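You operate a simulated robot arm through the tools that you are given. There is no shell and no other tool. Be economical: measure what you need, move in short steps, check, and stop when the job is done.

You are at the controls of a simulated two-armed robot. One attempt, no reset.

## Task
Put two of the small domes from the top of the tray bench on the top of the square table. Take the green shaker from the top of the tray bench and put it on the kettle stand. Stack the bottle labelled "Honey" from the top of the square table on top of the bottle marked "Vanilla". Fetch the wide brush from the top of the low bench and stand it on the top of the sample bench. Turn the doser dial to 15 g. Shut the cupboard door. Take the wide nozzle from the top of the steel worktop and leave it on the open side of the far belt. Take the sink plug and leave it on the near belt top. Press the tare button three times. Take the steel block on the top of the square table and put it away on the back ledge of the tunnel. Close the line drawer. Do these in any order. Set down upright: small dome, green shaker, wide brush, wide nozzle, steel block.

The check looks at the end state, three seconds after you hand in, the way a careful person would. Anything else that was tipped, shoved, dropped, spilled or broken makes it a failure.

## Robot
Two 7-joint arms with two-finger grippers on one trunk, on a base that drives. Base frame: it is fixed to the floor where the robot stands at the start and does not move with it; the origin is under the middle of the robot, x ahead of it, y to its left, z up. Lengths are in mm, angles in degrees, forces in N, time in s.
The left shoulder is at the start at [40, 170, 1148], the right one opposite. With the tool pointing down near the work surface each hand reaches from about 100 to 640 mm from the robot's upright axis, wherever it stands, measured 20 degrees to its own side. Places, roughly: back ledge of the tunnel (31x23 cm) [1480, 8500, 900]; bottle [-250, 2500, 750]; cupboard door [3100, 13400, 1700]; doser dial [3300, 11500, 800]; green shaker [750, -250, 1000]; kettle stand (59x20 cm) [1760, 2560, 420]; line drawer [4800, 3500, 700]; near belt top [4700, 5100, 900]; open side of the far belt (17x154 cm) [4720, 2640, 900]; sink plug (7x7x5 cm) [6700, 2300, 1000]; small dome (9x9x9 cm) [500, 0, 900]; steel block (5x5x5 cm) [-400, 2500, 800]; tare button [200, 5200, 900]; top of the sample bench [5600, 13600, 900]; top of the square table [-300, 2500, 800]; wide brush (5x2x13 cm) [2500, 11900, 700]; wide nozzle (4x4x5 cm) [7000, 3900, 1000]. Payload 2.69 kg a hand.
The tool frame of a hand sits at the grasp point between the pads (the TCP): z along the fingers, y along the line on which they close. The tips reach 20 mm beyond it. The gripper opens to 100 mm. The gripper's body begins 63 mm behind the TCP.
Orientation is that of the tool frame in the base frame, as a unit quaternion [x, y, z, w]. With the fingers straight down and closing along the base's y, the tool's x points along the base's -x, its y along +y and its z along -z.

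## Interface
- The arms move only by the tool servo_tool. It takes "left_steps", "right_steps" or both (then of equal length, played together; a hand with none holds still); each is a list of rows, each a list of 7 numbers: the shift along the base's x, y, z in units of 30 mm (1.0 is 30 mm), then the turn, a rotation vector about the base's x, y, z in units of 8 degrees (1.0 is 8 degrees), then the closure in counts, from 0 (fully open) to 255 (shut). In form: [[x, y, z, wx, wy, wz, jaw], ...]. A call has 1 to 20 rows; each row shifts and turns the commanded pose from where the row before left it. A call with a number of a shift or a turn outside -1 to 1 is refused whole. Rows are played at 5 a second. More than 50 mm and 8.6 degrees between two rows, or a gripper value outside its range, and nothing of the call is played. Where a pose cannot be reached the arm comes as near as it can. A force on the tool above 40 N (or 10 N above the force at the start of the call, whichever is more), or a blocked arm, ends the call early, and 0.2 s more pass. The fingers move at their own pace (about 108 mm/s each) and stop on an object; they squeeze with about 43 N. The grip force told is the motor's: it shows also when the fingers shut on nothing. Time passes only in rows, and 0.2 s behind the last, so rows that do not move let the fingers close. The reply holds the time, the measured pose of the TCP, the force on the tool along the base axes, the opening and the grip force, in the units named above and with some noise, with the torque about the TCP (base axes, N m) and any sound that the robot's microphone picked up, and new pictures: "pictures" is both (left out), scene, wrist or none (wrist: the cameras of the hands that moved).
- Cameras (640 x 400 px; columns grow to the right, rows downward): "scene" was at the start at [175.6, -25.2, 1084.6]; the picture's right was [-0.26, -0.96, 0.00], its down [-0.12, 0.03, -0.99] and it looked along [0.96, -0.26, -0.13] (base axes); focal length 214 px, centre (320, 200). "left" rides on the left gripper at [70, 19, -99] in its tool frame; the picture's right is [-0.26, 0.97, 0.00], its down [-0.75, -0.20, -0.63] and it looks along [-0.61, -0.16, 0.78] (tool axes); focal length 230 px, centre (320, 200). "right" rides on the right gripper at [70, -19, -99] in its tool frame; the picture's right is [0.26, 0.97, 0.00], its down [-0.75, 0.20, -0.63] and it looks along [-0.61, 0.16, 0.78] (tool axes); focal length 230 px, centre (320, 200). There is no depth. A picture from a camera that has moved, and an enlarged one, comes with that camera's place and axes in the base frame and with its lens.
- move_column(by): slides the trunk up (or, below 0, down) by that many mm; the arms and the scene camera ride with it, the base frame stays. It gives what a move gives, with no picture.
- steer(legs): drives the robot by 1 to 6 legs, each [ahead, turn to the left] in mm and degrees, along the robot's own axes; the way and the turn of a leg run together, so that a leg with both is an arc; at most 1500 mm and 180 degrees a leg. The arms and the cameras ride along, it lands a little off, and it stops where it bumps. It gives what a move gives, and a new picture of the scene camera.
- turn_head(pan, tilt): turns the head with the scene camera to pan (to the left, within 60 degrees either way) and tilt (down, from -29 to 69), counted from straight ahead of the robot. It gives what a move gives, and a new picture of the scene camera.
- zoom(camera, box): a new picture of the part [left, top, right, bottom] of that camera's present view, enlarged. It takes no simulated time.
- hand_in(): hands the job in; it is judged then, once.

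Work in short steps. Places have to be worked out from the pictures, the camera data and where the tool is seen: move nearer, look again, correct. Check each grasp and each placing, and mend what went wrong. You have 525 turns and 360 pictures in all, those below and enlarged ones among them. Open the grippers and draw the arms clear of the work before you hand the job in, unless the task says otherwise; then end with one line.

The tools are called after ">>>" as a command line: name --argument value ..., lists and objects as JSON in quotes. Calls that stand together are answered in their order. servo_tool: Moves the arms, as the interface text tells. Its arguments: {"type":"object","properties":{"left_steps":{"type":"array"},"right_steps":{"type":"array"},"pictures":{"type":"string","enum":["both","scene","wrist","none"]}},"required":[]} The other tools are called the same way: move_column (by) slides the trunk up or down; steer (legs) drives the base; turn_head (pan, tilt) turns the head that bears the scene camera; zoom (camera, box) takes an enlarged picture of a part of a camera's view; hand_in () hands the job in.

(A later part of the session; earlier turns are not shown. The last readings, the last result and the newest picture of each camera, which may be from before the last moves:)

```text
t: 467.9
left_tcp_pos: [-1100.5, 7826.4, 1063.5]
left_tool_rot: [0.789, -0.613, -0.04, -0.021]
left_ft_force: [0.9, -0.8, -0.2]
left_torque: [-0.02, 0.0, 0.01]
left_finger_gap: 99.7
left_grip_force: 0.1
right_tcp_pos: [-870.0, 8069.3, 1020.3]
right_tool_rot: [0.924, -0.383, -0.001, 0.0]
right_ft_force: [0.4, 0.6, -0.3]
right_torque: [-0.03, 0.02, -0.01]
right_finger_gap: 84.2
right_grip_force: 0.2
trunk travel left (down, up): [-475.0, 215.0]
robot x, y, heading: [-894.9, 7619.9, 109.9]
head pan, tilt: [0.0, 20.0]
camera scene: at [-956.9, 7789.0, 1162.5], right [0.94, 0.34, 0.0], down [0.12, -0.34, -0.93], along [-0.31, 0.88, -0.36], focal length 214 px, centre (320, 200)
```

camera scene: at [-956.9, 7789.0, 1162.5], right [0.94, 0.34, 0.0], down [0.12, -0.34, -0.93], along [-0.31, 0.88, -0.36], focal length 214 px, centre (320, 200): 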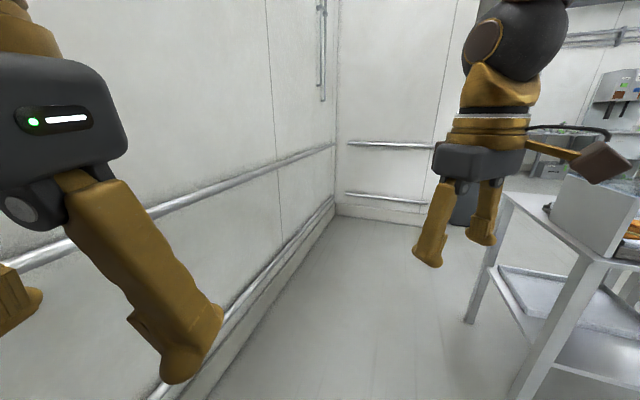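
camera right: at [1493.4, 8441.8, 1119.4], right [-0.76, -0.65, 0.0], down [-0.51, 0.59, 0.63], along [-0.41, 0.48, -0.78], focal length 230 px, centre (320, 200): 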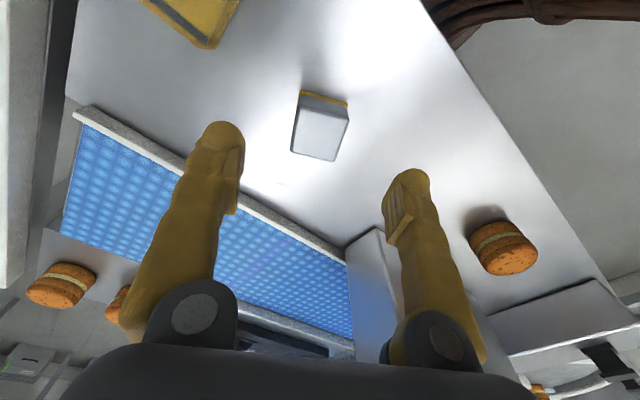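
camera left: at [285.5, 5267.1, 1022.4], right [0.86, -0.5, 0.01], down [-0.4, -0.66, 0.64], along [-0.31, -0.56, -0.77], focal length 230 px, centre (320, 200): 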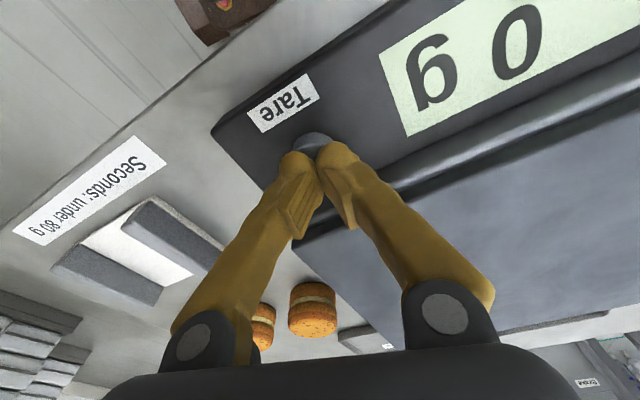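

Passage between wall (x≈-1650) and bench end (x≈-410). Drive north to y≈9450, then turn NE and look.

>>> steer --legs '[[0, -20], [1500, 0], [330, 0], [0, -40]]'

```text
t: 480.1
left_tcp_pos: [-818.9, 9727.7, 1069.6]
left_tool_rot: [-0.38, 0.923, 0.028, 0.045]
left_ft_force: [1.0, -0.1, 0.2]
left_torque: [0.0, -0.02, -0.02]
left_finger_gap: 100.0
left_grip_force: 0.1
right_tcp_pos: [-506.0, 9648.7, 1026.1]
right_tool_rot: [-0.613, 0.79, 0.003, 0.008]
right_ft_force: [-0.9, -0.1, 0.6]
right_torque: [0.02, -0.03, -0.02]
right_finger_gap: 84.2
right_grip_force: 0.1
trunk travel left (down, up): [-475.0, 215.0]
robot x, y, heading: [-899.7, 9451.2, 50.3]
head pan, tilt: [0.0, 20.0]
camera scene: at [-784.7, 9592.8, 1162.5], right [0.77, -0.64, 0.0], down [-0.23, -0.27, -0.93], along [0.6, 0.72, -0.36], focal length 214 px, centre (320, 200)
```

scene: 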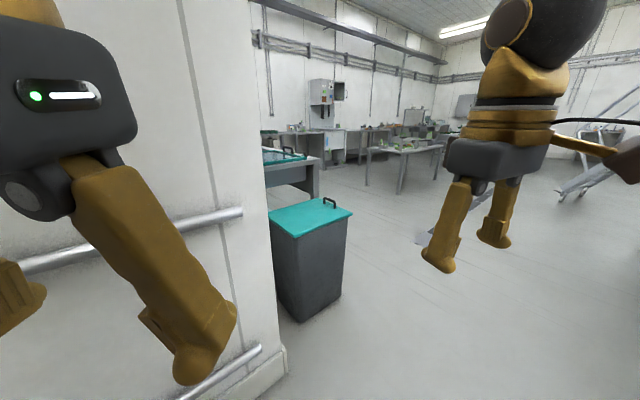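

Drive along the lane to about (1450,9850), then turn NE.

>>> steer --legs '[[0, -40], [1500, 0], [900, 0], [0, 55]]'

```text
t: 496.4
left_tcp_pos: [1473.2, 10172.8, 1073.7]
left_tool_rot: [-0.509, 0.859, 0.036, 0.037]
left_ft_force: [0.4, 0.3, -0.4]
left_torque: [-0.03, 0.02, -0.01]
left_finger_gap: 99.8
left_grip_force: 0.0
right_tcp_pos: [1784.1, 10178.4, 1032.8]
right_tool_rot: [0.721, -0.693, -0.006, -0.016]
right_ft_force: [0.5, 0.0, 0.5]
right_torque: [0.0, 0.0, -0.06]
right_finger_gap: 84.4
right_grip_force: 0.0
trunk travel left (down, up): [-475.0, 215.0]
robot x, y, heading: [1473.7, 9892.9, 66.7]
head pan, tilt: [0.0, 20.0]
camera scene: at [1544.0, 10059.1, 1162.5], right [0.92, -0.4, 0.0], down [-0.14, -0.33, -0.93], along [0.37, 0.86, -0.36], focal length 214 px, centre (320, 200)
```

scene: 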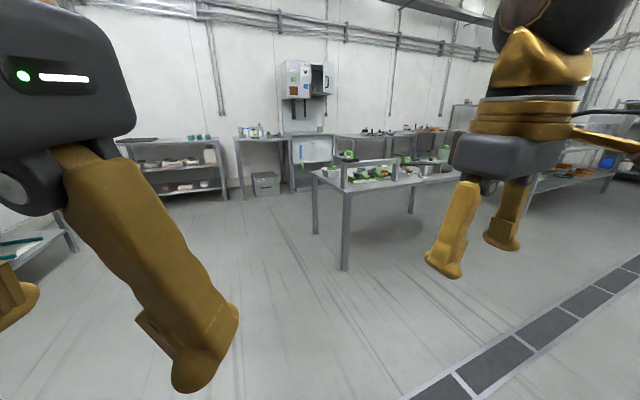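

>>> zoom --camera "scene" --box '[280, 50, 480, 280]'

```text
1.74 times, centred on (380, 165) of scene
camera zoom: at [1544.0, 10059.1, 1162.5], right [0.92, -0.4, 0.0], down [-0.14, -0.33, -0.93], along [0.37, 0.86, -0.36], focal length 373 px, centre (216, 261)
```

zoom: 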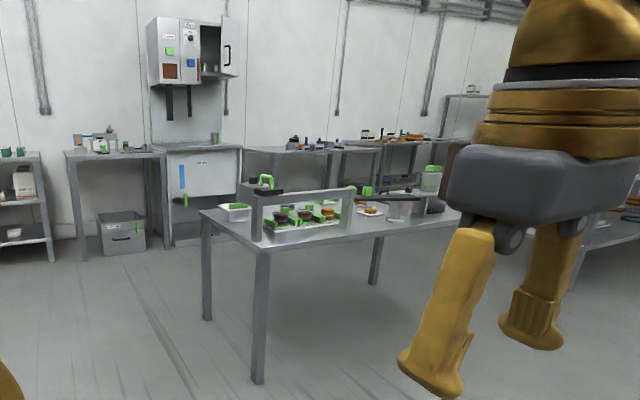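

The low bench: x≥2303, y 11315–11958, top z≈670–700. The brush should be at its far-left; go to (1720,11740) and face +x.

>>> steer --legs '[[0, 15.5], [1500, 0], [350, 0], [0, -82]]'

```text
t: 497.2
left_tcp_pos: [1492.5, 10137.5, 1078.2]
left_tool_rot: [-0.514, 0.856, 0.013, 0.053]
left_ft_force: [-1.1, -0.1, -1.3]
left_torque: [0.07, -0.03, 0.0]
left_finger_gap: 100.3
left_grip_force: 0.1
right_tcp_pos: [1758.7, 10136.0, 1050.8]
right_tool_rot: [0.726, -0.686, -0.013, -0.041]
right_ft_force: [-0.1, -0.7, -0.2]
right_torque: [0.05, -0.03, 0.01]
right_finger_gap: 84.4
right_grip_force: 0.0
trunk travel left (down, up): [-475.0, 215.0]
robot x, y, heading: [1473.0, 9894.6, 67.7]
head pan, tilt: [0.0, 20.0]
stopped in leg 1: the robot was blocked; the commanded pose is now the measured one
camera scene: at [1539.6, 10057.9, 1163.0], right [0.93, -0.38, 0.0], down [-0.13, -0.33, -0.93], along [0.36, 0.86, -0.36], focal length 214 px, centre (320, 200)
```

scene: 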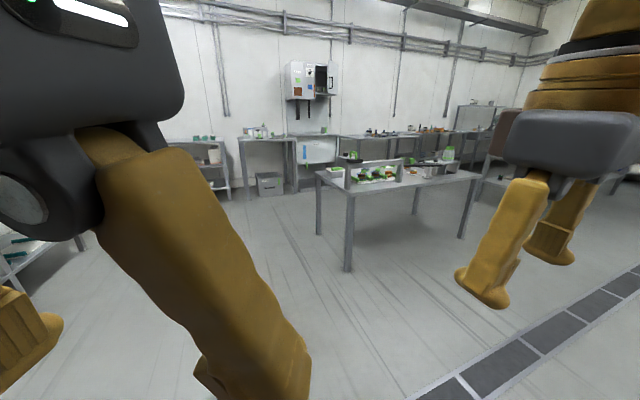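

Another sway-type stop. Retry.

>>> steer --legs '[[0, 14.5], [1500, 0], [350, 0], [0, -82]]'

```text
t: 498.1
left_tcp_pos: [1488.7, 10129.4, 1083.4]
left_tool_rot: [-0.528, 0.847, 0.011, 0.058]
left_ft_force: [-53.8, 246.4, 16.1]
left_torque: [-25.64, -5.95, -14.02]
left_finger_gap: 100.0
left_grip_force: 0.1
right_tcp_pos: [1736.8, 10120.1, 1061.6]
right_tool_rot: [0.742, -0.668, -0.02, -0.054]
right_ft_force: [-0.6, 0.3, 0.2]
right_torque: [0.05, -0.09, -0.01]
right_finger_gap: 84.3
right_grip_force: 0.0
trunk travel left (down, up): [-475.0, 215.0]
robot x, y, heading: [1468.0, 9892.4, 70.4]
head pan, tilt: [0.0, 20.0]
stopped in leg 1: the robot was blocked; the commanded pose is now the measured one
camera scene: at [1534.8, 10060.6, 1162.3], right [0.93, -0.37, 0.0], down [-0.13, -0.34, -0.93], along [0.35, 0.87, -0.36], focal length 214 px, centre (320, 200)
```

scene: 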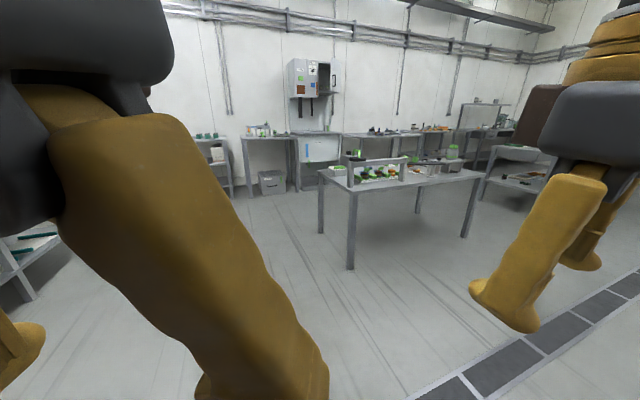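

The left hand has drifted back against the robot's own head. I move it forward and outward.

>>> servo_tool --left_steps '[[-0.1, 0.3, -0.1, 0, 0, 0, 0], [-0.3, 0.6, -0.2, 0, 0, 0, 0], [-0.4, 0.8, -0.3, 0, 0, 0, 0], [-0.4, 0.8, -0.3, 0, 0, 0, 0], [-0.4, 0.8, -0.3, 0, 0, 0, 0], [-0.4, 0.8, -0.3, 0, 0, 0, 0], [-0.4, 0.8, -0.3, 0, 0, 0, 0], [-0.4, 0.8, -0.3, 0, 0, 0, 0], [0, 0, 0, 0, 0, 0, 0]]' --pictures "none"

```text
t: 500.1
left_tcp_pos: [1406.1, 10283.0, 1026.7]
left_tool_rot: [-0.532, 0.845, 0.021, 0.05]
left_ft_force: [0.3, -0.8, -0.3]
left_torque: [-0.01, 0.0, -0.01]
left_finger_gap: 100.2
left_grip_force: 0.1
left hand out of reach, approached as far as the arm can: row 1, 2
right_tcp_pos: [1738.9, 10122.0, 1061.0]
right_tool_rot: [0.743, -0.667, -0.021, -0.052]
right_ft_force: [0.0, 0.3, 0.3]
right_torque: [0.01, 0.0, -0.02]
right_finger_gap: 84.2
right_grip_force: 0.0
trunk travel left (down, up): [-475.0, 215.0]
robot x, y, heading: [1472.1, 9891.8, 70.4]
head pan, tilt: [0.0, 20.0]
```

Extend the right hand a bit too and level the left.

>>> servo_tool --left_steps '[[0, 0.2, 0, -0.3, 0.2, 0, 0], [0, 0.2, 0, -0.33, 0.24, 0, 0], [0, 0, 0, 0, 0, 0, 0], [0, 0, 0, 0, 0, 0, 0]]' --right_steps '[[0.6, 0.8, -0.4, 0, 0, 0, 0], [0.6, 0.8, -0.4, 0.2, 0.2, 0, 0], [0.6, 0.8, -0.4, 0, 0, 0, 0], [0, 0, 0, 0, 0, 0, 0]]' --pictures "none"

>>> steer --legs '[[0, 12], [1500, 0], [350, 0], [0, -80]]'

```text
t: 501.1
left_tcp_pos: [1407.4, 10295.8, 1025.6]
left_tool_rot: [-0.532, 0.847, 0.0, 0.001]
left_ft_force: [-0.6, -0.1, -0.1]
left_torque: [0.01, -0.02, 0.02]
left_finger_gap: 99.9
left_grip_force: 0.1
right_tcp_pos: [1791.2, 10193.4, 1023.7]
right_tool_rot: [0.742, -0.667, -0.04, -0.054]
right_ft_force: [-0.4, -0.7, 0.5]
right_torque: [0.01, -0.03, 0.0]
right_finger_gap: 100.0
right_grip_force: 0.1
trunk travel left (down, up): [-475.0, 215.0]
robot x, y, heading: [1476.2, 9890.7, 70.3]
head pan, tilt: [0.0, 20.0]
```

```text
t: 514.7
left_tcp_pos: [2060.0, 11930.1, 1024.8]
left_tool_rot: [0.037, 0.999, 0.001, 0.001]
left_ft_force: [-0.5, 0.5, 0.2]
left_torque: [0.02, -0.02, 0.0]
left_finger_gap: 100.1
left_grip_force: 0.0
right_tcp_pos: [2105.7, 11536.4, 1024.5]
right_tool_rot: [-0.234, 0.97, 0.003, 0.066]
right_ft_force: [-0.3, -0.3, -0.1]
right_torque: [-0.01, -0.02, -0.01]
right_finger_gap: 100.3
right_grip_force: 0.0
trunk travel left (down, up): [-475.0, 215.0]
robot x, y, heading: [1707.0, 11728.8, 1.6]
head pan, tilt: [0.0, 20.0]
camera scene: at [1888.1, 11734.5, 1162.5], right [0.03, -1.0, 0.0], down [-0.36, -0.01, -0.93], along [0.93, 0.03, -0.36], focal length 214 px, centre (320, 200)
```

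scene: 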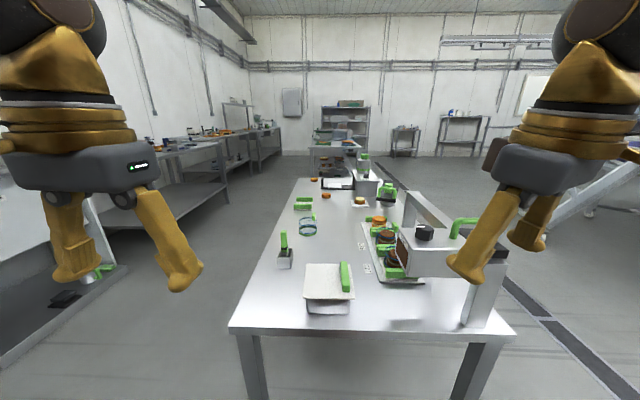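

>>> zoom --camera "scene" --box '[230, 150, 470, 320]'

```text
2.35 times, centred on (350, 235) of scene
camera zoom: at [1888.1, 11734.5, 1162.5], right [0.03, -1.0, 0.0], down [-0.36, -0.01, -0.93], along [0.93, 0.03, -0.36], focal length 505 px, centre (249, 118)
```

zoom: 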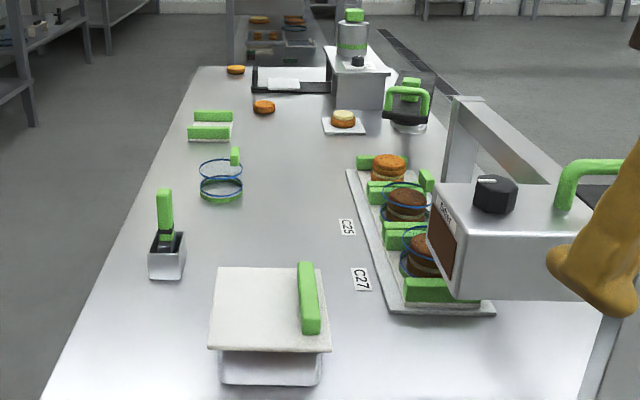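

The brush stands at about (2516,11884), top z≈806. Bench edge x≈2266. Drive 262 forward, and lower the trunk 150.

>>> steer --legs '[[262, 0]]'

>>> move_column --by -120

>>> servo_tool --left_steps '[[0.6, -0.3, 0, 0, 0, 0, 0], [0.8, -0.3, 0, 0, 0, 0, 0], [0.8, -0.3, 0, 0, 0, 0, 0], [0.8, -0.3, 0, 0, 0, 0, 0], [0.6, -0.2, 0, 0, 0, 0, 0], [0, 0, 0, 0, 0, 0, 0], [0, 0, 0, 0, 0, 0, 0]]' --pictures "wrist"

```text
t: 516.6
left_tcp_pos: [2309.9, 11939.4, 1030.7]
left_tool_rot: [0.036, 0.999, 0.001, 0.006]
left_ft_force: [1.1, 0.7, -1.3]
left_torque: [0.05, 0.07, -0.01]
left_finger_gap: 100.1
left_grip_force: 0.1
right_tcp_pos: [2356.7, 11544.5, 1027.5]
right_tool_rot: [-0.235, 0.969, 0.002, 0.074]
right_ft_force: [0.5, 0.3, 0.0]
right_torque: [0.01, 0.08, 0.03]
right_finger_gap: 100.2
right_grip_force: 0.0
trunk travel left (down, up): [-475.0, 215.0]
robot x, y, heading: [1972.6, 11738.2, 1.7]
head pan, tilt: [0.0, 20.0]
camera scene: at [2154.3, 11743.7, 1162.0], right [0.03, -1.0, 0.0], down [-0.36, -0.01, -0.93], along [0.93, 0.03, -0.36], focal length 214 px, centre (320, 200)
```

scene: 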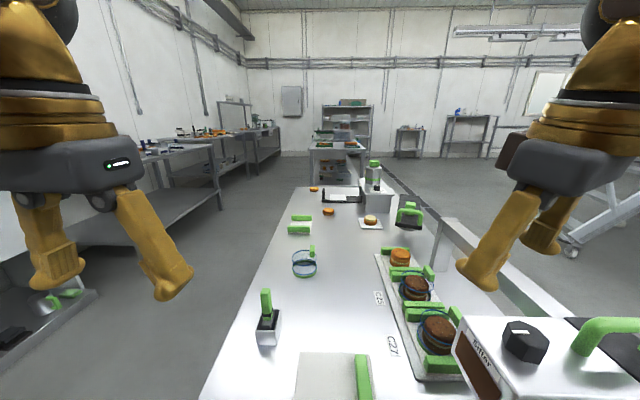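

```text
t: 517.7
left_tcp_pos: [2271.5, 11939.4, 940.1]
left_tool_rot: [0.036, 0.999, 0.003, 0.027]
left_ft_force: [-0.8, 0.6, 0.1]
left_torque: [0.02, -0.06, 0.03]
left_finger_gap: 99.5
left_grip_force: 0.1
right_tcp_pos: [2322.2, 11542.1, 942.3]
right_tool_rot: [-0.237, 0.967, -0.003, 0.099]
right_ft_force: [-1.2, -0.7, 0.1]
right_torque: [0.07, -0.05, 0.0]
right_finger_gap: 100.2
right_grip_force: 0.1
trunk travel left (down, up): [-373.0, 317.0]
robot x, y, heading: [1973.2, 11738.4, 2.0]
head pan, tilt: [0.0, 20.0]
stopped: the force on the tool passed its limit at 66 N (the readings are from after the stop); the commanded pose is now the measured one
```

```text
t: 519.3
left_tcp_pos: [2385.7, 11898.7, 938.1]
left_tool_rot: [0.037, 0.999, 0.001, 0.024]
left_ft_force: [1.0, 0.0, 0.3]
left_torque: [0.0, 0.01, -0.02]
left_finger_gap: 99.8
left_grip_force: 0.1
right_tcp_pos: [2327.0, 11543.9, 941.4]
right_tool_rot: [-0.236, 0.967, -0.003, 0.095]
right_ft_force: [0.8, -0.6, 0.1]
right_torque: [0.04, 0.0, 0.02]
right_finger_gap: 99.7
right_grip_force: 0.0
trunk travel left (down, up): [-373.0, 317.0]
robot x, y, heading: [1968.6, 11739.3, 1.9]
head pan, tilt: [0.0, 20.0]
camera left: at [2313.2, 11921.5, 1033.5], right [0.33, 0.94, 0.02], down [0.7, -0.26, 0.66], along [0.63, -0.2, -0.75], focal length 230 px, centre (320, 200)
```

left: 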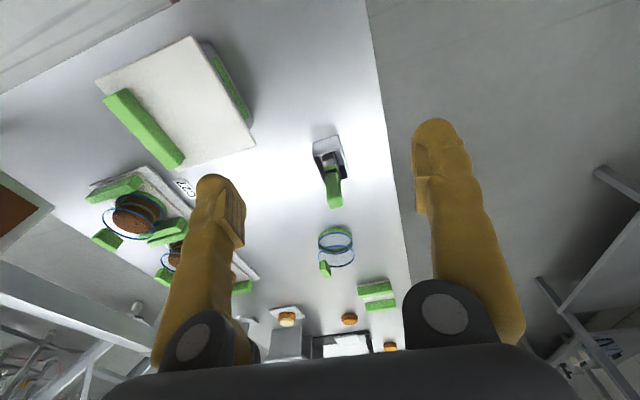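

The trunk descent stopped on a 66 N contact: the right hand touched the device at the bench's right. Raise and retract the right hand and inspect.

>>> servo_tool --right_steps '[[0, 0, 0.5, 0, 0, 0, 0], [0, 0, 0.8, 0, 0, 0, 0], [0, 0, 0.8, 0, 0, 0, 0], [-0.6, 0, 0.5, 0, -0.5, 0, 0], [-0.6, 0, 0.3, 0, -0.5, 0, 0], [-0.6, 0, 0, 0, -0.4, 0, 0], [0, 0, 0, 0, 0, 0, 0]]' --pictures "scene"

```text
t: 520.9
left_tcp_pos: [2386.8, 11897.8, 938.8]
left_tool_rot: [0.036, 0.999, 0.003, 0.023]
left_ft_force: [0.1, -1.4, 0.7]
left_torque: [0.02, 0.0, 0.01]
left_finger_gap: 99.9
left_grip_force: 0.0
right_tcp_pos: [2299.5, 11548.4, 1023.1]
right_tool_rot: [-0.238, 0.96, -0.013, 0.144]
right_ft_force: [-0.6, 0.3, 0.1]
right_torque: [0.02, -0.01, 0.01]
right_finger_gap: 99.9
right_grip_force: 0.0
right hand out of reach, approached as far as the arm can: row 5, 6
trunk travel left (down, up): [-373.0, 317.0]
robot x, y, heading: [1969.9, 11744.8, 2.0]
head pan, tilt: [0.0, 20.0]
camera scene: at [2149.9, 11743.2, 1060.4], right [0.03, -1.0, 0.0], down [-0.36, -0.01, -0.93], along [0.93, 0.03, -0.36], focal length 214 px, centre (320, 200)
```

scene: 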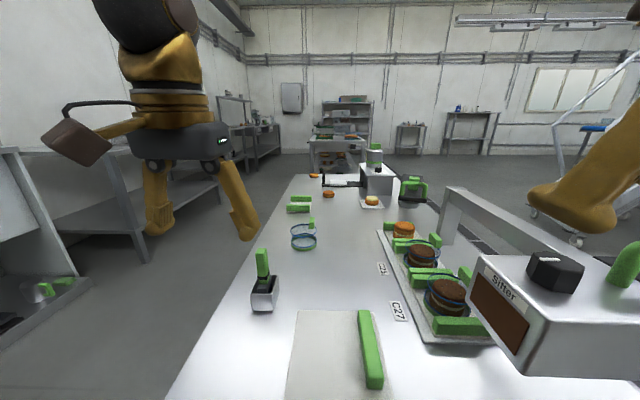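

>>> zoom --camera "scene" --box '[450, 230, 640, 390]'

```text
2.50 times, centred on (545, 310) of scene
camera zoom: at [2149.9, 11743.2, 1060.4], right [0.03, -1.0, 0.0], down [-0.36, -0.01, -0.93], along [0.93, 0.03, -0.36], focal length 536 px, centre (-242, -75)
```

zoom: 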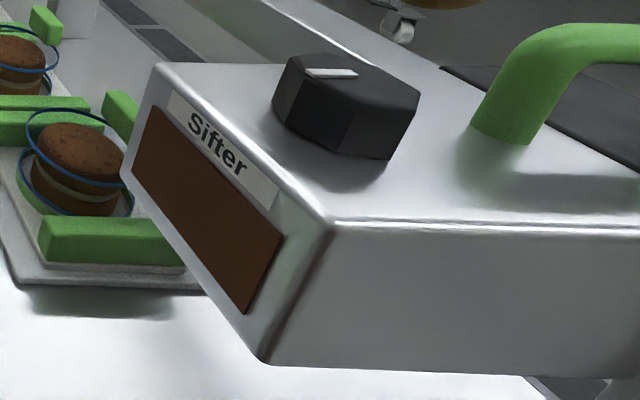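

Sifter looks undisturbed. Zoom on the brush from the left wrist camera.

>>> zoom --camera "left" --box '[280, 110, 390, 220]'

```text
3.64 times, centred on (335, 165) of left
camera zoom: at [2313.2, 11921.2, 1033.6], right [0.33, 0.94, 0.02], down [0.7, -0.26, 0.66], along [0.63, -0.2, -0.75], focal length 837 px, centre (266, 327)
```

zoom: 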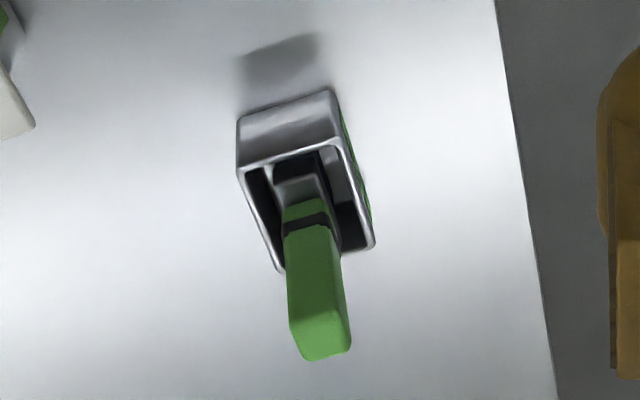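

The brush's handle stands in a small metal holder at (2517,11878), faces aligned with x/y. Move above it, level, partially opened.

>>> servo_tool --left_steps '[[0.7, -0.1, 0, 0, 0.17, 0.27, 120], [0.8, -0.15, 0, 0, 0.16, 0.26, 120], [0.8, -0.15, 0, 0, 0, 0, 120], [0.8, -0.15, 0, 0, 0, 0, 120], [0.8, -0.1, 0, 0, 0, 0, 120], [0.4, 0, -0.5, 0, 0, 0, 120], [0, 0, -0.6, 0, 0, 0, 120], [0, 0, -0.4, 0, 0, 0, 120], [0, 0, 0, 0, 0, 0, 120], [0, 0, 0, 0, 0, 0, 120]]' --pictures "wrist"

```text
t: 523.1
left_tcp_pos: [2513.7, 11876.0, 892.4]
left_tool_rot: [-0.001, 1.0, 0.001, 0.001]
left_ft_force: [-0.8, 0.1, -0.3]
left_torque: [0.0, 0.01, 0.0]
left_finger_gap: 52.6
left_grip_force: 0.0
right_tcp_pos: [2299.0, 11548.8, 1022.9]
right_tool_rot: [-0.238, 0.961, -0.013, 0.143]
right_ft_force: [-0.1, -0.1, -1.1]
right_torque: [0.02, 0.01, -0.03]
right_finger_gap: 100.2
right_grip_force: 0.1
trunk travel left (down, up): [-373.0, 317.0]
robot x, y, heading: [1972.4, 11736.5, 2.1]
head pan, tilt: [0.0, 20.0]
camera left: at [2443.5, 11895.0, 991.4], right [0.26, 0.97, 0.0], down [0.75, -0.2, 0.63], along [0.61, -0.16, -0.78], focal length 230 px, centre (320, 200)
```

left: 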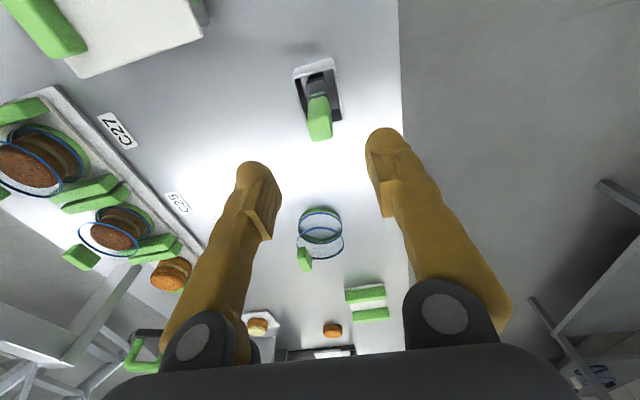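

Aligned. Descend to ~784 and close on the handle.

>>> servo_tool --left_steps '[[0.08, 0, -0.5, 0, 0, 0, 120], [0, 0, -0.6, 0, 0, 0, 120], [0, 0, -0.6, 0, 0, 0, 120], [0, 0, -0.6, 0, 0, 0, 120], [0, 0, -0.6, 0, 0, 0, 120], [0, 0, -0.6, 0, 0, 0, 120], [0, 0, -0.1, 0, 0, 0, 120], [0, 0, 0, 0, 0, 0, 120], [0, 0, 0, 0, 0, 0, 255], [0, 0, 0, 0, 0, 0, 255], [0, 0, 0, 0, 0, 0, 255]]' --pictures "wrist"

```text
t: 525.5
left_tcp_pos: [2514.7, 11877.9, 785.1]
left_tool_rot: [0.0, 1.0, 0.002, 0.0]
left_ft_force: [0.0, -0.2, 0.7]
left_torque: [0.02, 0.03, -0.01]
left_finger_gap: 18.7
left_grip_force: 42.9
right_tcp_pos: [2298.6, 11549.4, 1023.7]
right_tool_rot: [-0.237, 0.961, -0.013, 0.144]
right_ft_force: [-0.5, -0.4, 0.5]
right_torque: [-0.04, 0.01, 0.02]
right_finger_gap: 99.8
right_grip_force: 0.0
trunk travel left (down, up): [-373.0, 317.0]
robot x, y, heading: [1970.4, 11738.9, 2.1]
head pan, tilt: [0.0, 20.0]
camera left: at [2444.7, 11896.4, 883.5], right [0.26, 0.97, 0.0], down [0.75, -0.2, 0.63], along [0.61, -0.16, -0.78], focal length 230 px, centre (320, 200)
```

left: 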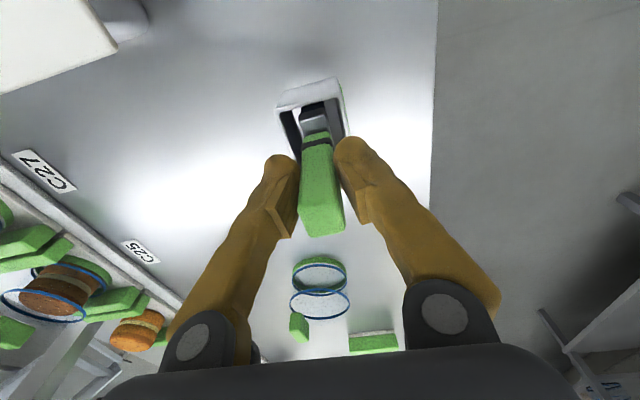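

Gripped the handle (19 mm). Lift slowly straight up 90 mm.

>>> servo_tool --left_steps '[[0, 0, 0.3, 0, 0, 0, 255], [0, 0, 0.4, 0, 0, 0, 255], [0, 0, 0.5, 0, 0, 0, 255], [0, 0, 0.6, 0, 0, 0, 255], [0, 0, 0.6, 0, 0, 0, 255], [0, 0, 0.6, 0, 0, 0, 255], [0, 0, 0, 0, 0, 0, 255]]' --pictures "both"

```text
t: 527.1
left_tcp_pos: [2516.6, 11876.6, 875.8]
left_tool_rot: [-0.001, 1.0, 0.001, 0.002]
left_ft_force: [-0.1, -0.3, -1.8]
left_torque: [0.0, 0.01, 0.0]
left_finger_gap: 18.4
left_grip_force: 43.0
right_tcp_pos: [2298.3, 11549.2, 1022.3]
right_tool_rot: [-0.237, 0.961, -0.013, 0.144]
right_ft_force: [-0.5, 0.1, -0.1]
right_torque: [0.02, -0.02, -0.02]
right_finger_gap: 99.5
right_grip_force: 0.0
trunk travel left (down, up): [-373.0, 317.0]
robot x, y, heading: [1969.2, 11738.9, 1.7]
head pan, tilt: [0.0, 20.0]
camera scene: at [2150.1, 11743.6, 1060.3], right [0.03, -1.0, 0.0], down [-0.36, -0.01, -0.93], along [0.93, 0.03, -0.36], focal length 214 px, centre (320, 200)
camera left: at [2446.1, 11895.0, 974.4], right [0.26, 0.97, 0.0], down [0.75, -0.2, 0.63], along [0.61, -0.16, -0.78], focal length 230 px, centre (320, 200)
```

scene: 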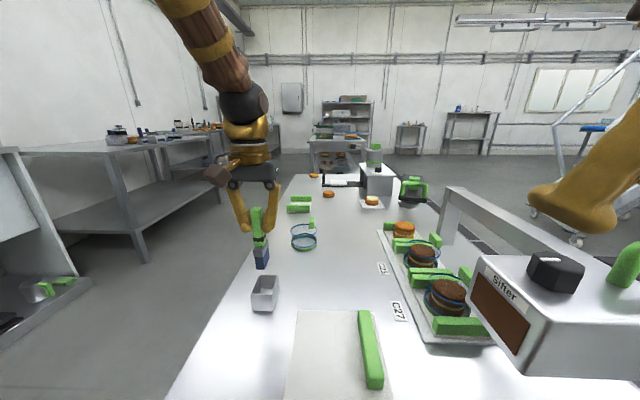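
left: 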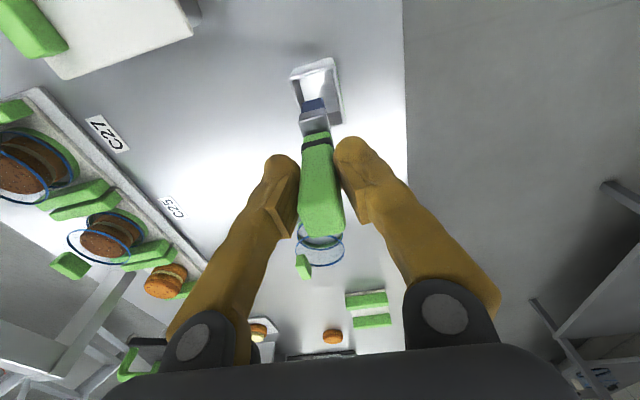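

Brush is out; holder stayed. Raise the trunk, pull the brush hand in, straighten the right hand.

>>> move_column --by 120

>>> servo_tool --left_steps '[[-0.6, 0.2, 0, 0, 0, 0, 255], [-0.7, 0.3, 0, 0, 0, 0, 255], [-0.7, 0.3, 0, 0, 0, 0, 255], [-0.7, 0.3, 0, 0, 0, 0, 255], [-0.7, 0.3, 0, 0, 0, 0, 255], [-0.6, 0.3, 0, 0, 0, 0, 255], [0, 0, 0, 0, 0, 0, 255]]' --right_steps '[[0.3, 0, 0, 0, 0.35, 0, 0], [0.3, 0, 0, -0.1, 0.35, 0, 0], [0.3, 0, 0, -0.1, 0.35, 0, 0], [0.3, 0, -0.3, -0.1, 0.35, 0, 0], [0.3, 0, -0.3, 0, 0.35, 0, 0], [0.2, 0, -0.3, 0, 0.25, 0, 0], [0, 0, 0, 0, 0, 0, 0]]' --pictures "none"

>>> zoom --camera "scene" --box '[160, 180, 320, 300]'

```text
t: 528.6
left_tcp_pos: [2517.0, 11876.5, 994.9]
left_tool_rot: [0.0, 1.0, 0.003, 0.001]
left_ft_force: [0.1, -0.2, -0.7]
left_torque: [0.04, -0.02, 0.01]
left_finger_gap: 18.4
left_grip_force: 43.0
right_tcp_pos: [2300.5, 11548.7, 1143.2]
right_tool_rot: [-0.236, 0.961, -0.014, 0.144]
right_ft_force: [0.4, -0.6, -0.7]
right_torque: [-0.02, 0.01, -0.01]
right_finger_gap: 100.0
right_grip_force: 0.0
trunk travel left (down, up): [-493.0, 197.0]
robot x, y, heading: [1969.1, 11735.4, 1.8]
head pan, tilt: [0.0, 20.0]
```

```text
t: 530.2
left_tcp_pos: [2396.6, 11926.8, 996.5]
left_tool_rot: [-0.001, 1.0, 0.001, 0.001]
left_ft_force: [0.3, 0.9, -0.3]
left_torque: [0.01, -0.01, 0.0]
left_finger_gap: 18.4
left_grip_force: 43.0
right_tcp_pos: [2346.4, 11548.1, 1118.5]
right_tool_rot: [-0.244, 0.97, -0.001, 0.006]
right_ft_force: [0.6, -1.1, -0.4]
right_torque: [0.01, 0.0, 0.0]
right_finger_gap: 99.7
right_grip_force: 0.1
trunk travel left (down, up): [-493.0, 197.0]
robot x, y, heading: [1973.3, 11736.6, 1.9]
head pan, tilt: [0.0, 20.0]
```

```text
3.33 times, centred on (240, 240) of scene
camera zoom: at [2152.0, 11743.3, 1180.3], right [0.03, -1.0, 0.0], down [-0.36, -0.01, -0.93], along [0.93, 0.03, -0.36], focal length 715 px, centre (587, 67)
```

zoom: 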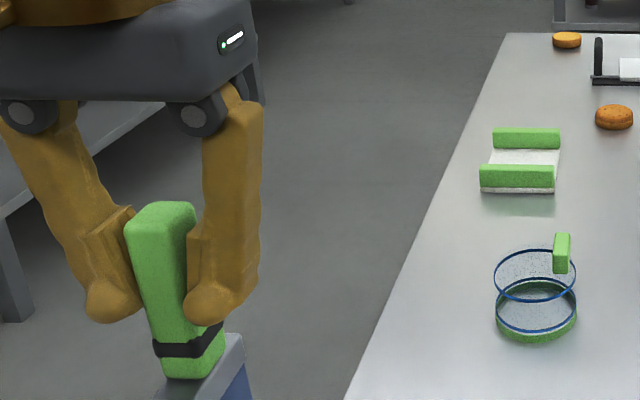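

Drive around to the near side of the low bench for the doser dial.

>>> steer --legs '[[-400, 0], [0, -62], [1000, 0], [0, 60], [950, 0], [0, 88]]'

```text
t: 551.5
left_tcp_pos: [2806.2, 11272.7, 996.9]
left_tool_rot: [-0.695, 0.719, 0.001, -0.001]
left_ft_force: [-0.8, -0.8, -1.4]
left_torque: [-0.03, -0.01, 0.03]
left_finger_gap: 18.4
left_grip_force: 43.8
right_tcp_pos: [3181.9, 11209.1, 1119.0]
right_tool_rot: [0.849, -0.528, -0.004, -0.007]
right_ft_force: [0.1, 0.3, -0.1]
right_torque: [-0.01, -0.01, -0.01]
right_finger_gap: 99.9
right_grip_force: 0.0
trunk travel left (down, up): [-493.0, 197.0]
robot x, y, heading: [2988.9, 10838.7, 90.2]
head pan, tilt: [0.0, 20.0]
camera scene: at [2988.4, 11022.5, 1180.4], right [1.0, 0.0, 0.0], down [0.0, -0.36, -0.93], along [0.0, 0.93, -0.36], focal length 214 px, centre (320, 200)
```

scene: 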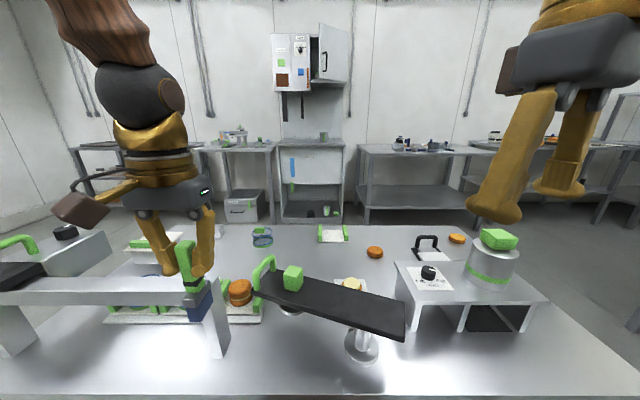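

>>> zoom --camera "scene" --box '[380, 220, 560, 340]'

```text
3.33 times, centred on (470, 280) of scene
camera zoom: at [2988.4, 11022.5, 1180.4], right [1.0, 0.0, 0.0], down [0.0, -0.36, -0.93], along [0.0, 0.93, -0.36], focal length 715 px, centre (-180, -67)
```

zoom: 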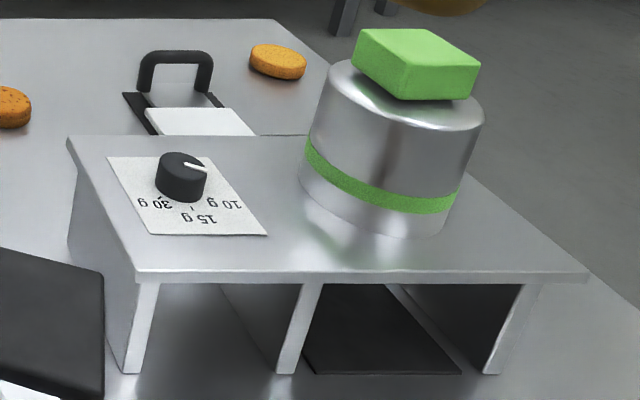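

>>> zoom --camera "scene" --box '[405, 255, 465, 295]'

```text
10.00 times, centred on (435, 275) of scene
camera zoom: at [2988.4, 11022.5, 1180.4], right [1.0, 0.0, 0.0], down [0.0, -0.36, -0.93], along [0.0, 0.93, -0.36], focal length 2145 px, centre (-830, -550)
```

zoom: 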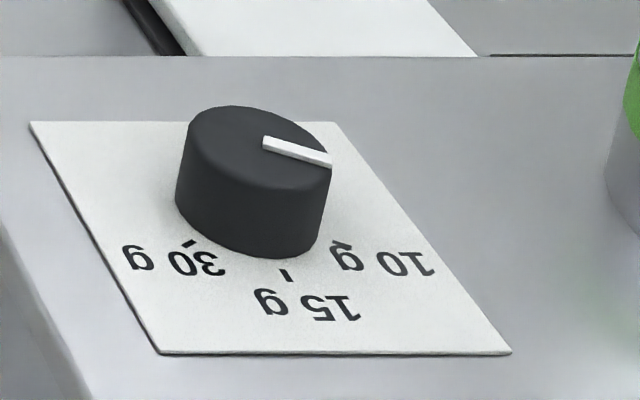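

The dial (on the doser's top, ~(3271,11481), ticks: 30 g, 15 g, 10 g) currently points about 10 g's side; 15 g is straight toward me (-y). I raise the brush hand and move the base closer.

>>> servo_tool --left_steps '[[-0.5, -0.3, 0.7, 0, 0, 0, 255], [-0.5, -0.3, 0.7, 0, 0, 0, 255], [-0.5, -0.3, 0.7, 0, 0, 0, 255], [0, 0, 0.6, 0, 0, 0, 255], [0, 0, 0, 0, 0, 0, 255]]' --pictures "none"

>>> steer --legs '[[0, -29], [225, 0], [0, 29]]'

```text
t: 552.8
left_tcp_pos: [2759.4, 11230.0, 1084.1]
left_tool_rot: [-0.696, 0.718, 0.007, 0.005]
left_ft_force: [0.4, -1.1, -1.5]
left_torque: [0.01, 0.02, 0.0]
left_finger_gap: 18.6
left_grip_force: 43.7
right_tcp_pos: [3181.8, 11191.4, 1125.7]
right_tool_rot: [0.849, -0.527, -0.008, -0.013]
right_ft_force: [-0.4, -0.2, 0.9]
right_torque: [0.02, -0.02, 0.0]
right_finger_gap: 100.0
right_grip_force: 0.0
trunk travel left (down, up): [-493.0, 197.0]
robot x, y, heading: [2989.5, 10838.6, 90.1]
head pan, tilt: [0.0, 20.0]
```

```text
t: 557.4
left_tcp_pos: [2876.2, 11430.6, 1082.3]
left_tool_rot: [-0.691, 0.722, 0.008, 0.006]
left_ft_force: [-0.7, 0.3, -0.4]
left_torque: [0.0, -0.03, -0.01]
left_finger_gap: 18.7
left_grip_force: 43.2
right_tcp_pos: [3297.1, 11386.7, 1124.7]
right_tool_rot: [0.847, -0.532, -0.009, -0.013]
right_ft_force: [-0.8, -0.5, 1.1]
right_torque: [0.0, -0.02, 0.0]
right_finger_gap: 99.9
right_grip_force: 0.1
trunk travel left (down, up): [-493.0, 197.0]
robot x, y, heading: [3102.9, 11039.8, 89.1]
head pan, tilt: [0.0, 20.0]
camera scene: at [3105.6, 11219.8, 1180.4], right [1.0, -0.01, 0.0], down [0.0, -0.36, -0.93], along [0.01, 0.93, -0.36], focal length 214 px, centre (320, 200)
```

scene: 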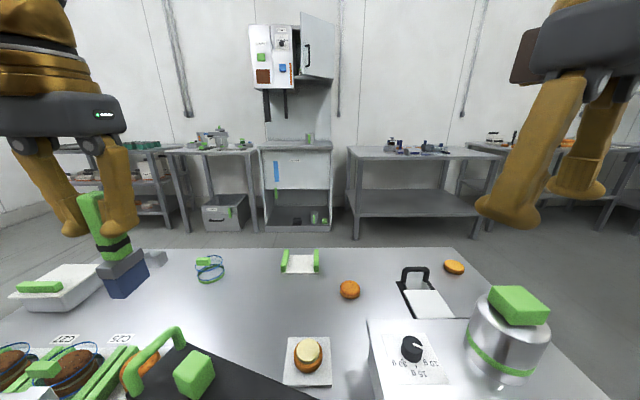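

Bring the right hand above the dial (~(3266,11472)) at z≈930 for a close look.

>>> servo_tool --right_steps '[[-0.25, 0.7, -0.6, -0.23, 0, 0, 40], [-0.25, 0.7, -0.8, 0, 0, 0, 40], [-0.25, 0.7, -0.8, 0, 0, 0, 40], [-0.25, 0.7, -0.8, 0, 0, 0, 40], [0, 0, -0.8, 0, 0, 0, 40], [0, 0, -0.8, 0, 0, 0, 40], [0, 0, -0.8, 0, 0, 0, 40], [0, 0, -0.8, 0, 0, 0, 40], [0, 0, 0, 0, 0, 0, 40], [0, 0, 0, 0, 0, 0, 40]]' --pictures "wrist"

```text
t: 559.6
left_tcp_pos: [2874.7, 11413.3, 1089.3]
left_tool_rot: [-0.691, 0.723, 0.014, 0.011]
left_ft_force: [0.6, 0.9, 0.0]
left_torque: [0.02, 0.02, -0.01]
left_finger_gap: 18.5
left_grip_force: 43.3
right_tcp_pos: [3267.5, 11453.5, 945.6]
right_tool_rot: [0.846, -0.534, -0.003, -0.006]
right_ft_force: [0.2, -0.3, 0.2]
right_torque: [0.03, 0.0, 0.04]
right_finger_gap: 84.6
right_grip_force: 0.1
trunk travel left (down, up): [-493.0, 197.0]
robot x, y, heading: [3103.7, 11035.8, 89.1]
head pan, tilt: [0.0, 20.0]
camera right: at [3314.9, 11397.0, 1043.7], right [-0.76, -0.65, -0.01], down [-0.51, 0.58, 0.64], along [-0.41, 0.49, -0.77], focal length 230 px, centre (320, 200)
```

right: 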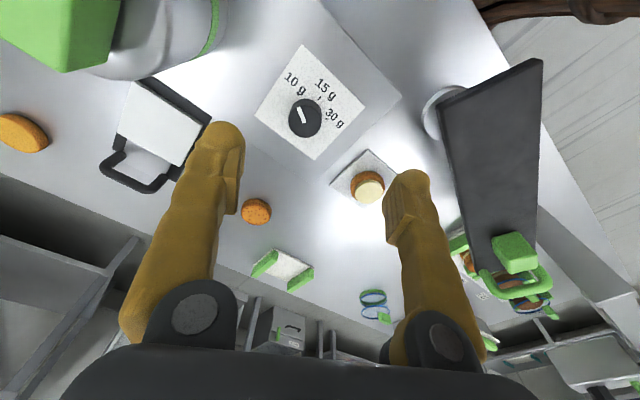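

>>> zoom --camera "right" --box '[250, 60, 370, 160]'

```text
4.00 times, centred on (310, 110) of right
camera zoom: at [3314.9, 11397.0, 1043.7], right [-0.76, -0.65, -0.01], down [-0.51, 0.58, 0.64], along [-0.41, 0.49, -0.77], focal length 920 px, centre (360, 560)
```

zoom: 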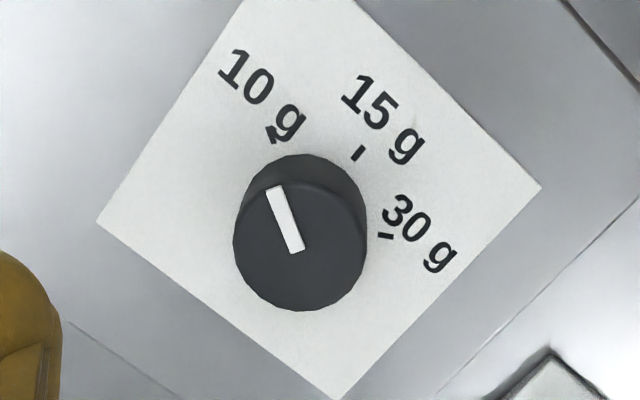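

The dial points exactly at 10 g (-30°); 15 g is at -90°, so I need a 60° clockwise turn. Dial centre (3271,11475), top z≈815. Align and descend to TCP ~823.

>>> servo_tool --right_steps '[[0.12, 0.7, -0.4, 0, 0, 0, 60], [0, 0, -0.6, 0, 0, 0, 60], [0, 0, -0.6, 0, 0, 0, 60], [0, 0, -0.6, 0, 0, 0, 60], [0, 0, -0.6, 0, 0, 0, 60], [0, 0, -0.6, 0, 0, 0, 60], [0, 0, -0.4, 0, 0, 0, 60], [0, 0, 0, 0, 0, 0, 60], [0, 0, 0, 0, 0, 0, 60]]' --pictures "wrist"

```text
t: 561.6
left_tcp_pos: [2874.9, 11414.5, 1090.1]
left_tool_rot: [-0.691, 0.723, 0.014, 0.01]
left_ft_force: [0.9, -0.5, -0.9]
left_torque: [0.01, 0.0, 0.02]
left_finger_gap: 18.5
left_grip_force: 42.9
right_tcp_pos: [3271.5, 11473.6, 829.3]
right_tool_rot: [0.846, -0.534, -0.004, -0.006]
right_ft_force: [0.3, 0.2, -0.3]
right_torque: [-0.03, -0.01, -0.04]
right_finger_gap: 76.7
right_grip_force: 0.0
trunk travel left (down, up): [-493.0, 197.0]
robot x, y, heading: [3107.1, 11036.7, 89.4]
head pan, tilt: [0.0, 20.0]
camera right: at [3318.7, 11417.5, 928.3], right [-0.76, -0.65, -0.01], down [-0.51, 0.58, 0.64], along [-0.41, 0.49, -0.77], focal length 230 px, centre (320, 200)
```

right: 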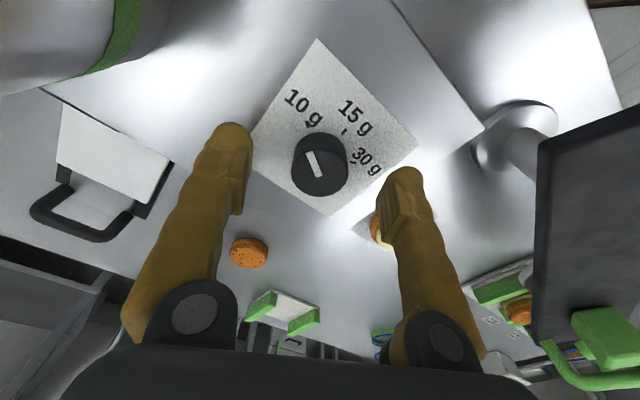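

Dial top is nearer 801; go down 21 mm more, then close.

>>> servo_tool --right_steps '[[0, 0.05, -0.35, 0, 0, 0, 60], [0, 0, -0.35, 0, 0, 0, 60], [0, 0, 0, 0, 0, 0, 60], [0, 0, 0, 0, 0, 0, 255], [0, 0, 0, 0, 0, 0, 255], [0, 0, 0, 0, 0, 0, 255]]' --pictures "wrist"

```text
t: 562.5
left_tcp_pos: [2876.0, 11394.7, 1095.4]
left_tool_rot: [-0.691, 0.723, 0.02, 0.015]
left_ft_force: [-0.5, -0.9, -0.2]
left_torque: [0.03, -0.03, -0.02]
left_finger_gap: 18.5
left_grip_force: 42.8
right_tcp_pos: [3275.3, 11465.1, 816.9]
right_tool_rot: [0.845, -0.535, -0.007, -0.017]
right_ft_force: [20.1, 6.0, -5.0]
right_torque: [0.14, -0.09, -0.24]
right_finger_gap: 34.8
right_grip_force: 11.9
trunk travel left (down, up): [-493.0, 197.0]
robot x, y, heading: [3102.8, 11034.9, 89.2]
head pan, tilt: [0.0, 20.0]
stopped in row 4 (right hand): the force on the tool passed its limit at 44 N (the readings are from after the stop); the commanded pose is now the measured one
camera right: at [3321.5, 11405.3, 915.5], right [-0.76, -0.65, -0.03], down [-0.51, 0.57, 0.65], along [-0.4, 0.51, -0.76], focal length 230 px, centre (320, 200)
```

right: 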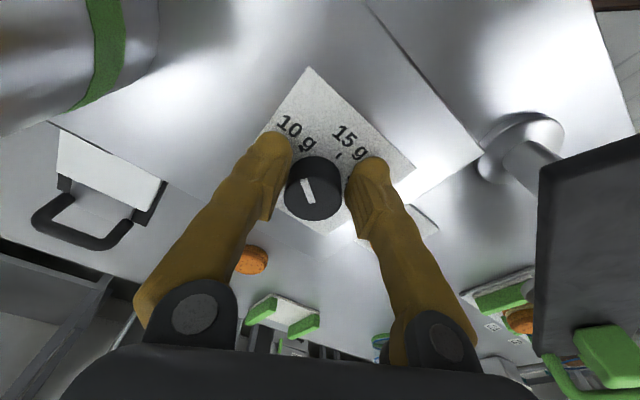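

Arm is again at its low-reach limit (trunk too high). Open, raise the hand 100, then lower the trunk 100.

>>> servo_tool --right_steps '[[0, 0, 0, 0, 0, 0, 60], [0, 0, 0, 0, 0, 0, 60], [0, 0, 0.4, 0, 0, 0, 60], [0, 0, 0.6, 0, 0, 0, 60], [0, 0, 0.7, 0, 0, 0, 60], [0, 0, 0.7, 0, 0, 0, 60], [0, 0, 0.7, 0, 0, 0, 60], [0, 0, 0.7, 0, 0, 0, 60], [0, 0, 0, 0, 0, 0, 60]]' --pictures "none"

>>> move_column --by -100

>>> servo_tool --right_steps '[[0, 0.1, 0, 0, 0, 0, 60], [0, 0, 0, 0, 0, 0, 60], [0, 0, 0, 0, 0, 0, 60]]' --pictures "wrist"

```text
t: 564.5
left_tcp_pos: [2875.0, 11396.7, 1094.7]
left_tool_rot: [-0.691, 0.722, 0.019, 0.016]
left_ft_force: [0.6, -0.1, -1.3]
left_torque: [-0.02, -0.03, 0.0]
left_finger_gap: 18.5
left_grip_force: 42.7
right_tcp_pos: [3270.9, 11463.0, 929.1]
right_tool_rot: [0.846, -0.534, -0.007, -0.013]
right_ft_force: [0.3, 1.0, -0.6]
right_torque: [0.0, -0.01, -0.02]
right_finger_gap: 76.2
right_grip_force: 0.0
trunk travel left (down, up): [-493.0, 197.0]
robot x, y, heading: [3106.6, 11036.2, 89.4]
head pan, tilt: [0.0, 20.0]
```

```text
t: 565.8
left_tcp_pos: [2876.1, 11397.3, 995.3]
left_tool_rot: [-0.69, 0.723, 0.018, 0.016]
left_ft_force: [-0.2, 0.4, -1.0]
left_torque: [-0.03, -0.01, 0.02]
left_finger_gap: 18.6
left_grip_force: 43.3
right_tcp_pos: [3270.6, 11463.7, 829.6]
right_tool_rot: [0.846, -0.533, -0.008, -0.014]
right_ft_force: [0.3, 0.7, 0.5]
right_torque: [-0.01, 0.0, 0.01]
right_finger_gap: 76.6
right_grip_force: 0.1
trunk travel left (down, up): [-393.0, 297.0]
robot x, y, heading: [3101.8, 11034.5, 89.4]
head pan, tilt: [0.0, 20.0]
```

```text
t: 566.6
left_tcp_pos: [2875.0, 11396.3, 995.3]
left_tool_rot: [-0.691, 0.723, 0.018, 0.016]
left_ft_force: [-0.2, 0.2, -0.8]
left_torque: [-0.04, 0.0, -0.02]
left_finger_gap: 18.7
left_grip_force: 43.3
right_tcp_pos: [3272.2, 11466.9, 829.6]
right_tool_rot: [0.846, -0.534, -0.009, -0.013]
right_ft_force: [0.3, 0.1, 0.1]
right_torque: [0.01, 0.02, 0.01]
right_finger_gap: 76.5
right_grip_force: 0.1
trunk travel left (down, up): [-393.0, 297.0]
robot x, y, heading: [3107.6, 11039.0, 89.3]
head pan, tilt: [0.0, 20.0]
camera right: at [3319.3, 11408.9, 927.3], right [-0.76, -0.65, -0.02], down [-0.5, 0.57, 0.65], along [-0.41, 0.5, -0.76], focal length 230 px, centre (320, 200)
```

right: 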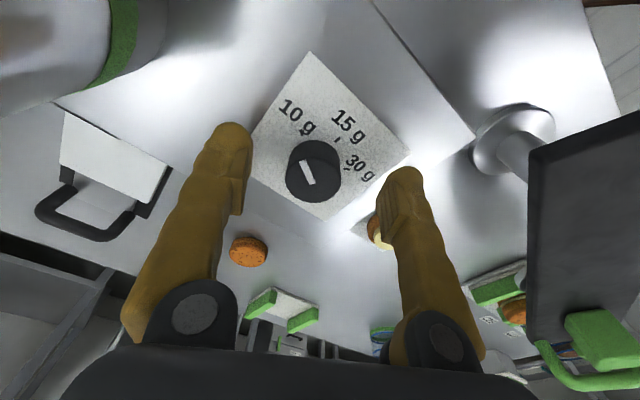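

Trunk lowered OK. Shift +9 mm in y, level, descend to ~808, and close.

>>> servo_tool --right_steps '[[-0.03, 0.3, 0, -0.23, 0, 0, 60], [0, 0, -0.35, 0, 0, 0, 60], [0, 0, -0.35, 0, 0, 0, 60], [0, 0, 0, 0, 0, 0, 60], [0, 0, 0, 0, 0, 0, 60]]' --pictures "none"

```text
t: 567.8
left_tcp_pos: [2874.4, 11394.8, 994.4]
left_tool_rot: [-0.69, 0.723, 0.019, 0.016]
left_ft_force: [0.8, 0.1, -0.2]
left_torque: [0.0, 0.02, 0.01]
left_finger_gap: 18.3
left_grip_force: 43.2
right_tcp_pos: [3269.6, 11476.0, 811.2]
right_tool_rot: [0.845, -0.534, -0.001, -0.001]
right_ft_force: [2.2, -1.3, 24.9]
right_torque: [-0.32, 0.49, 0.01]
right_finger_gap: 76.6
right_grip_force: 0.2
trunk travel left (down, up): [-393.0, 297.0]
robot x, y, heading: [3103.7, 11039.6, 89.3]
head pan, tilt: [0.0, 20.0]
```

Tips touch the plate (z≈791). Raise 2 mm and close on the dial.

>>> servo_tool --right_steps '[[0, 0, 0.1, 0, 0, 0, 60], [0, 0, 0, 0, 0, 0, 150], [0, 0, 0, 0, 0, 0, 200], [0, 0, 0, 0, 0, 0, 255], [0, 0, 0, 0, 0, 0, 255]]' --pictures "wrist"

```text
t: 569.0
left_tcp_pos: [2874.9, 11396.6, 994.1]
left_tool_rot: [-0.691, 0.723, 0.019, 0.016]
left_ft_force: [-0.8, -0.4, -0.8]
left_torque: [0.01, -0.02, -0.02]
left_finger_gap: 18.6
left_grip_force: 43.4
right_tcp_pos: [3270.5, 11475.3, 811.8]
right_tool_rot: [0.845, -0.534, 0.001, 0.001]
right_ft_force: [4.0, -1.3, 2.0]
right_torque: [0.12, -0.08, 0.02]
right_finger_gap: 32.3
right_grip_force: 44.8
trunk travel left (down, up): [-393.0, 297.0]
robot x, y, heading: [3106.3, 11036.2, 89.5]
head pan, tilt: [0.0, 20.0]
camera right: at [3318.4, 11420.0, 911.5], right [-0.76, -0.65, 0.0], down [-0.5, 0.59, 0.63], along [-0.41, 0.48, -0.78], focal length 230 px, centre (320, 200)
```

right: 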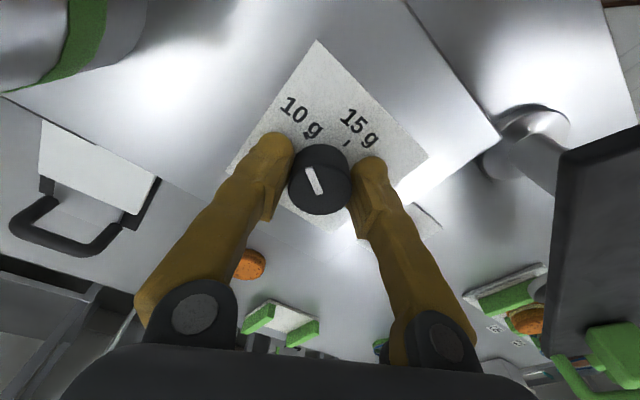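

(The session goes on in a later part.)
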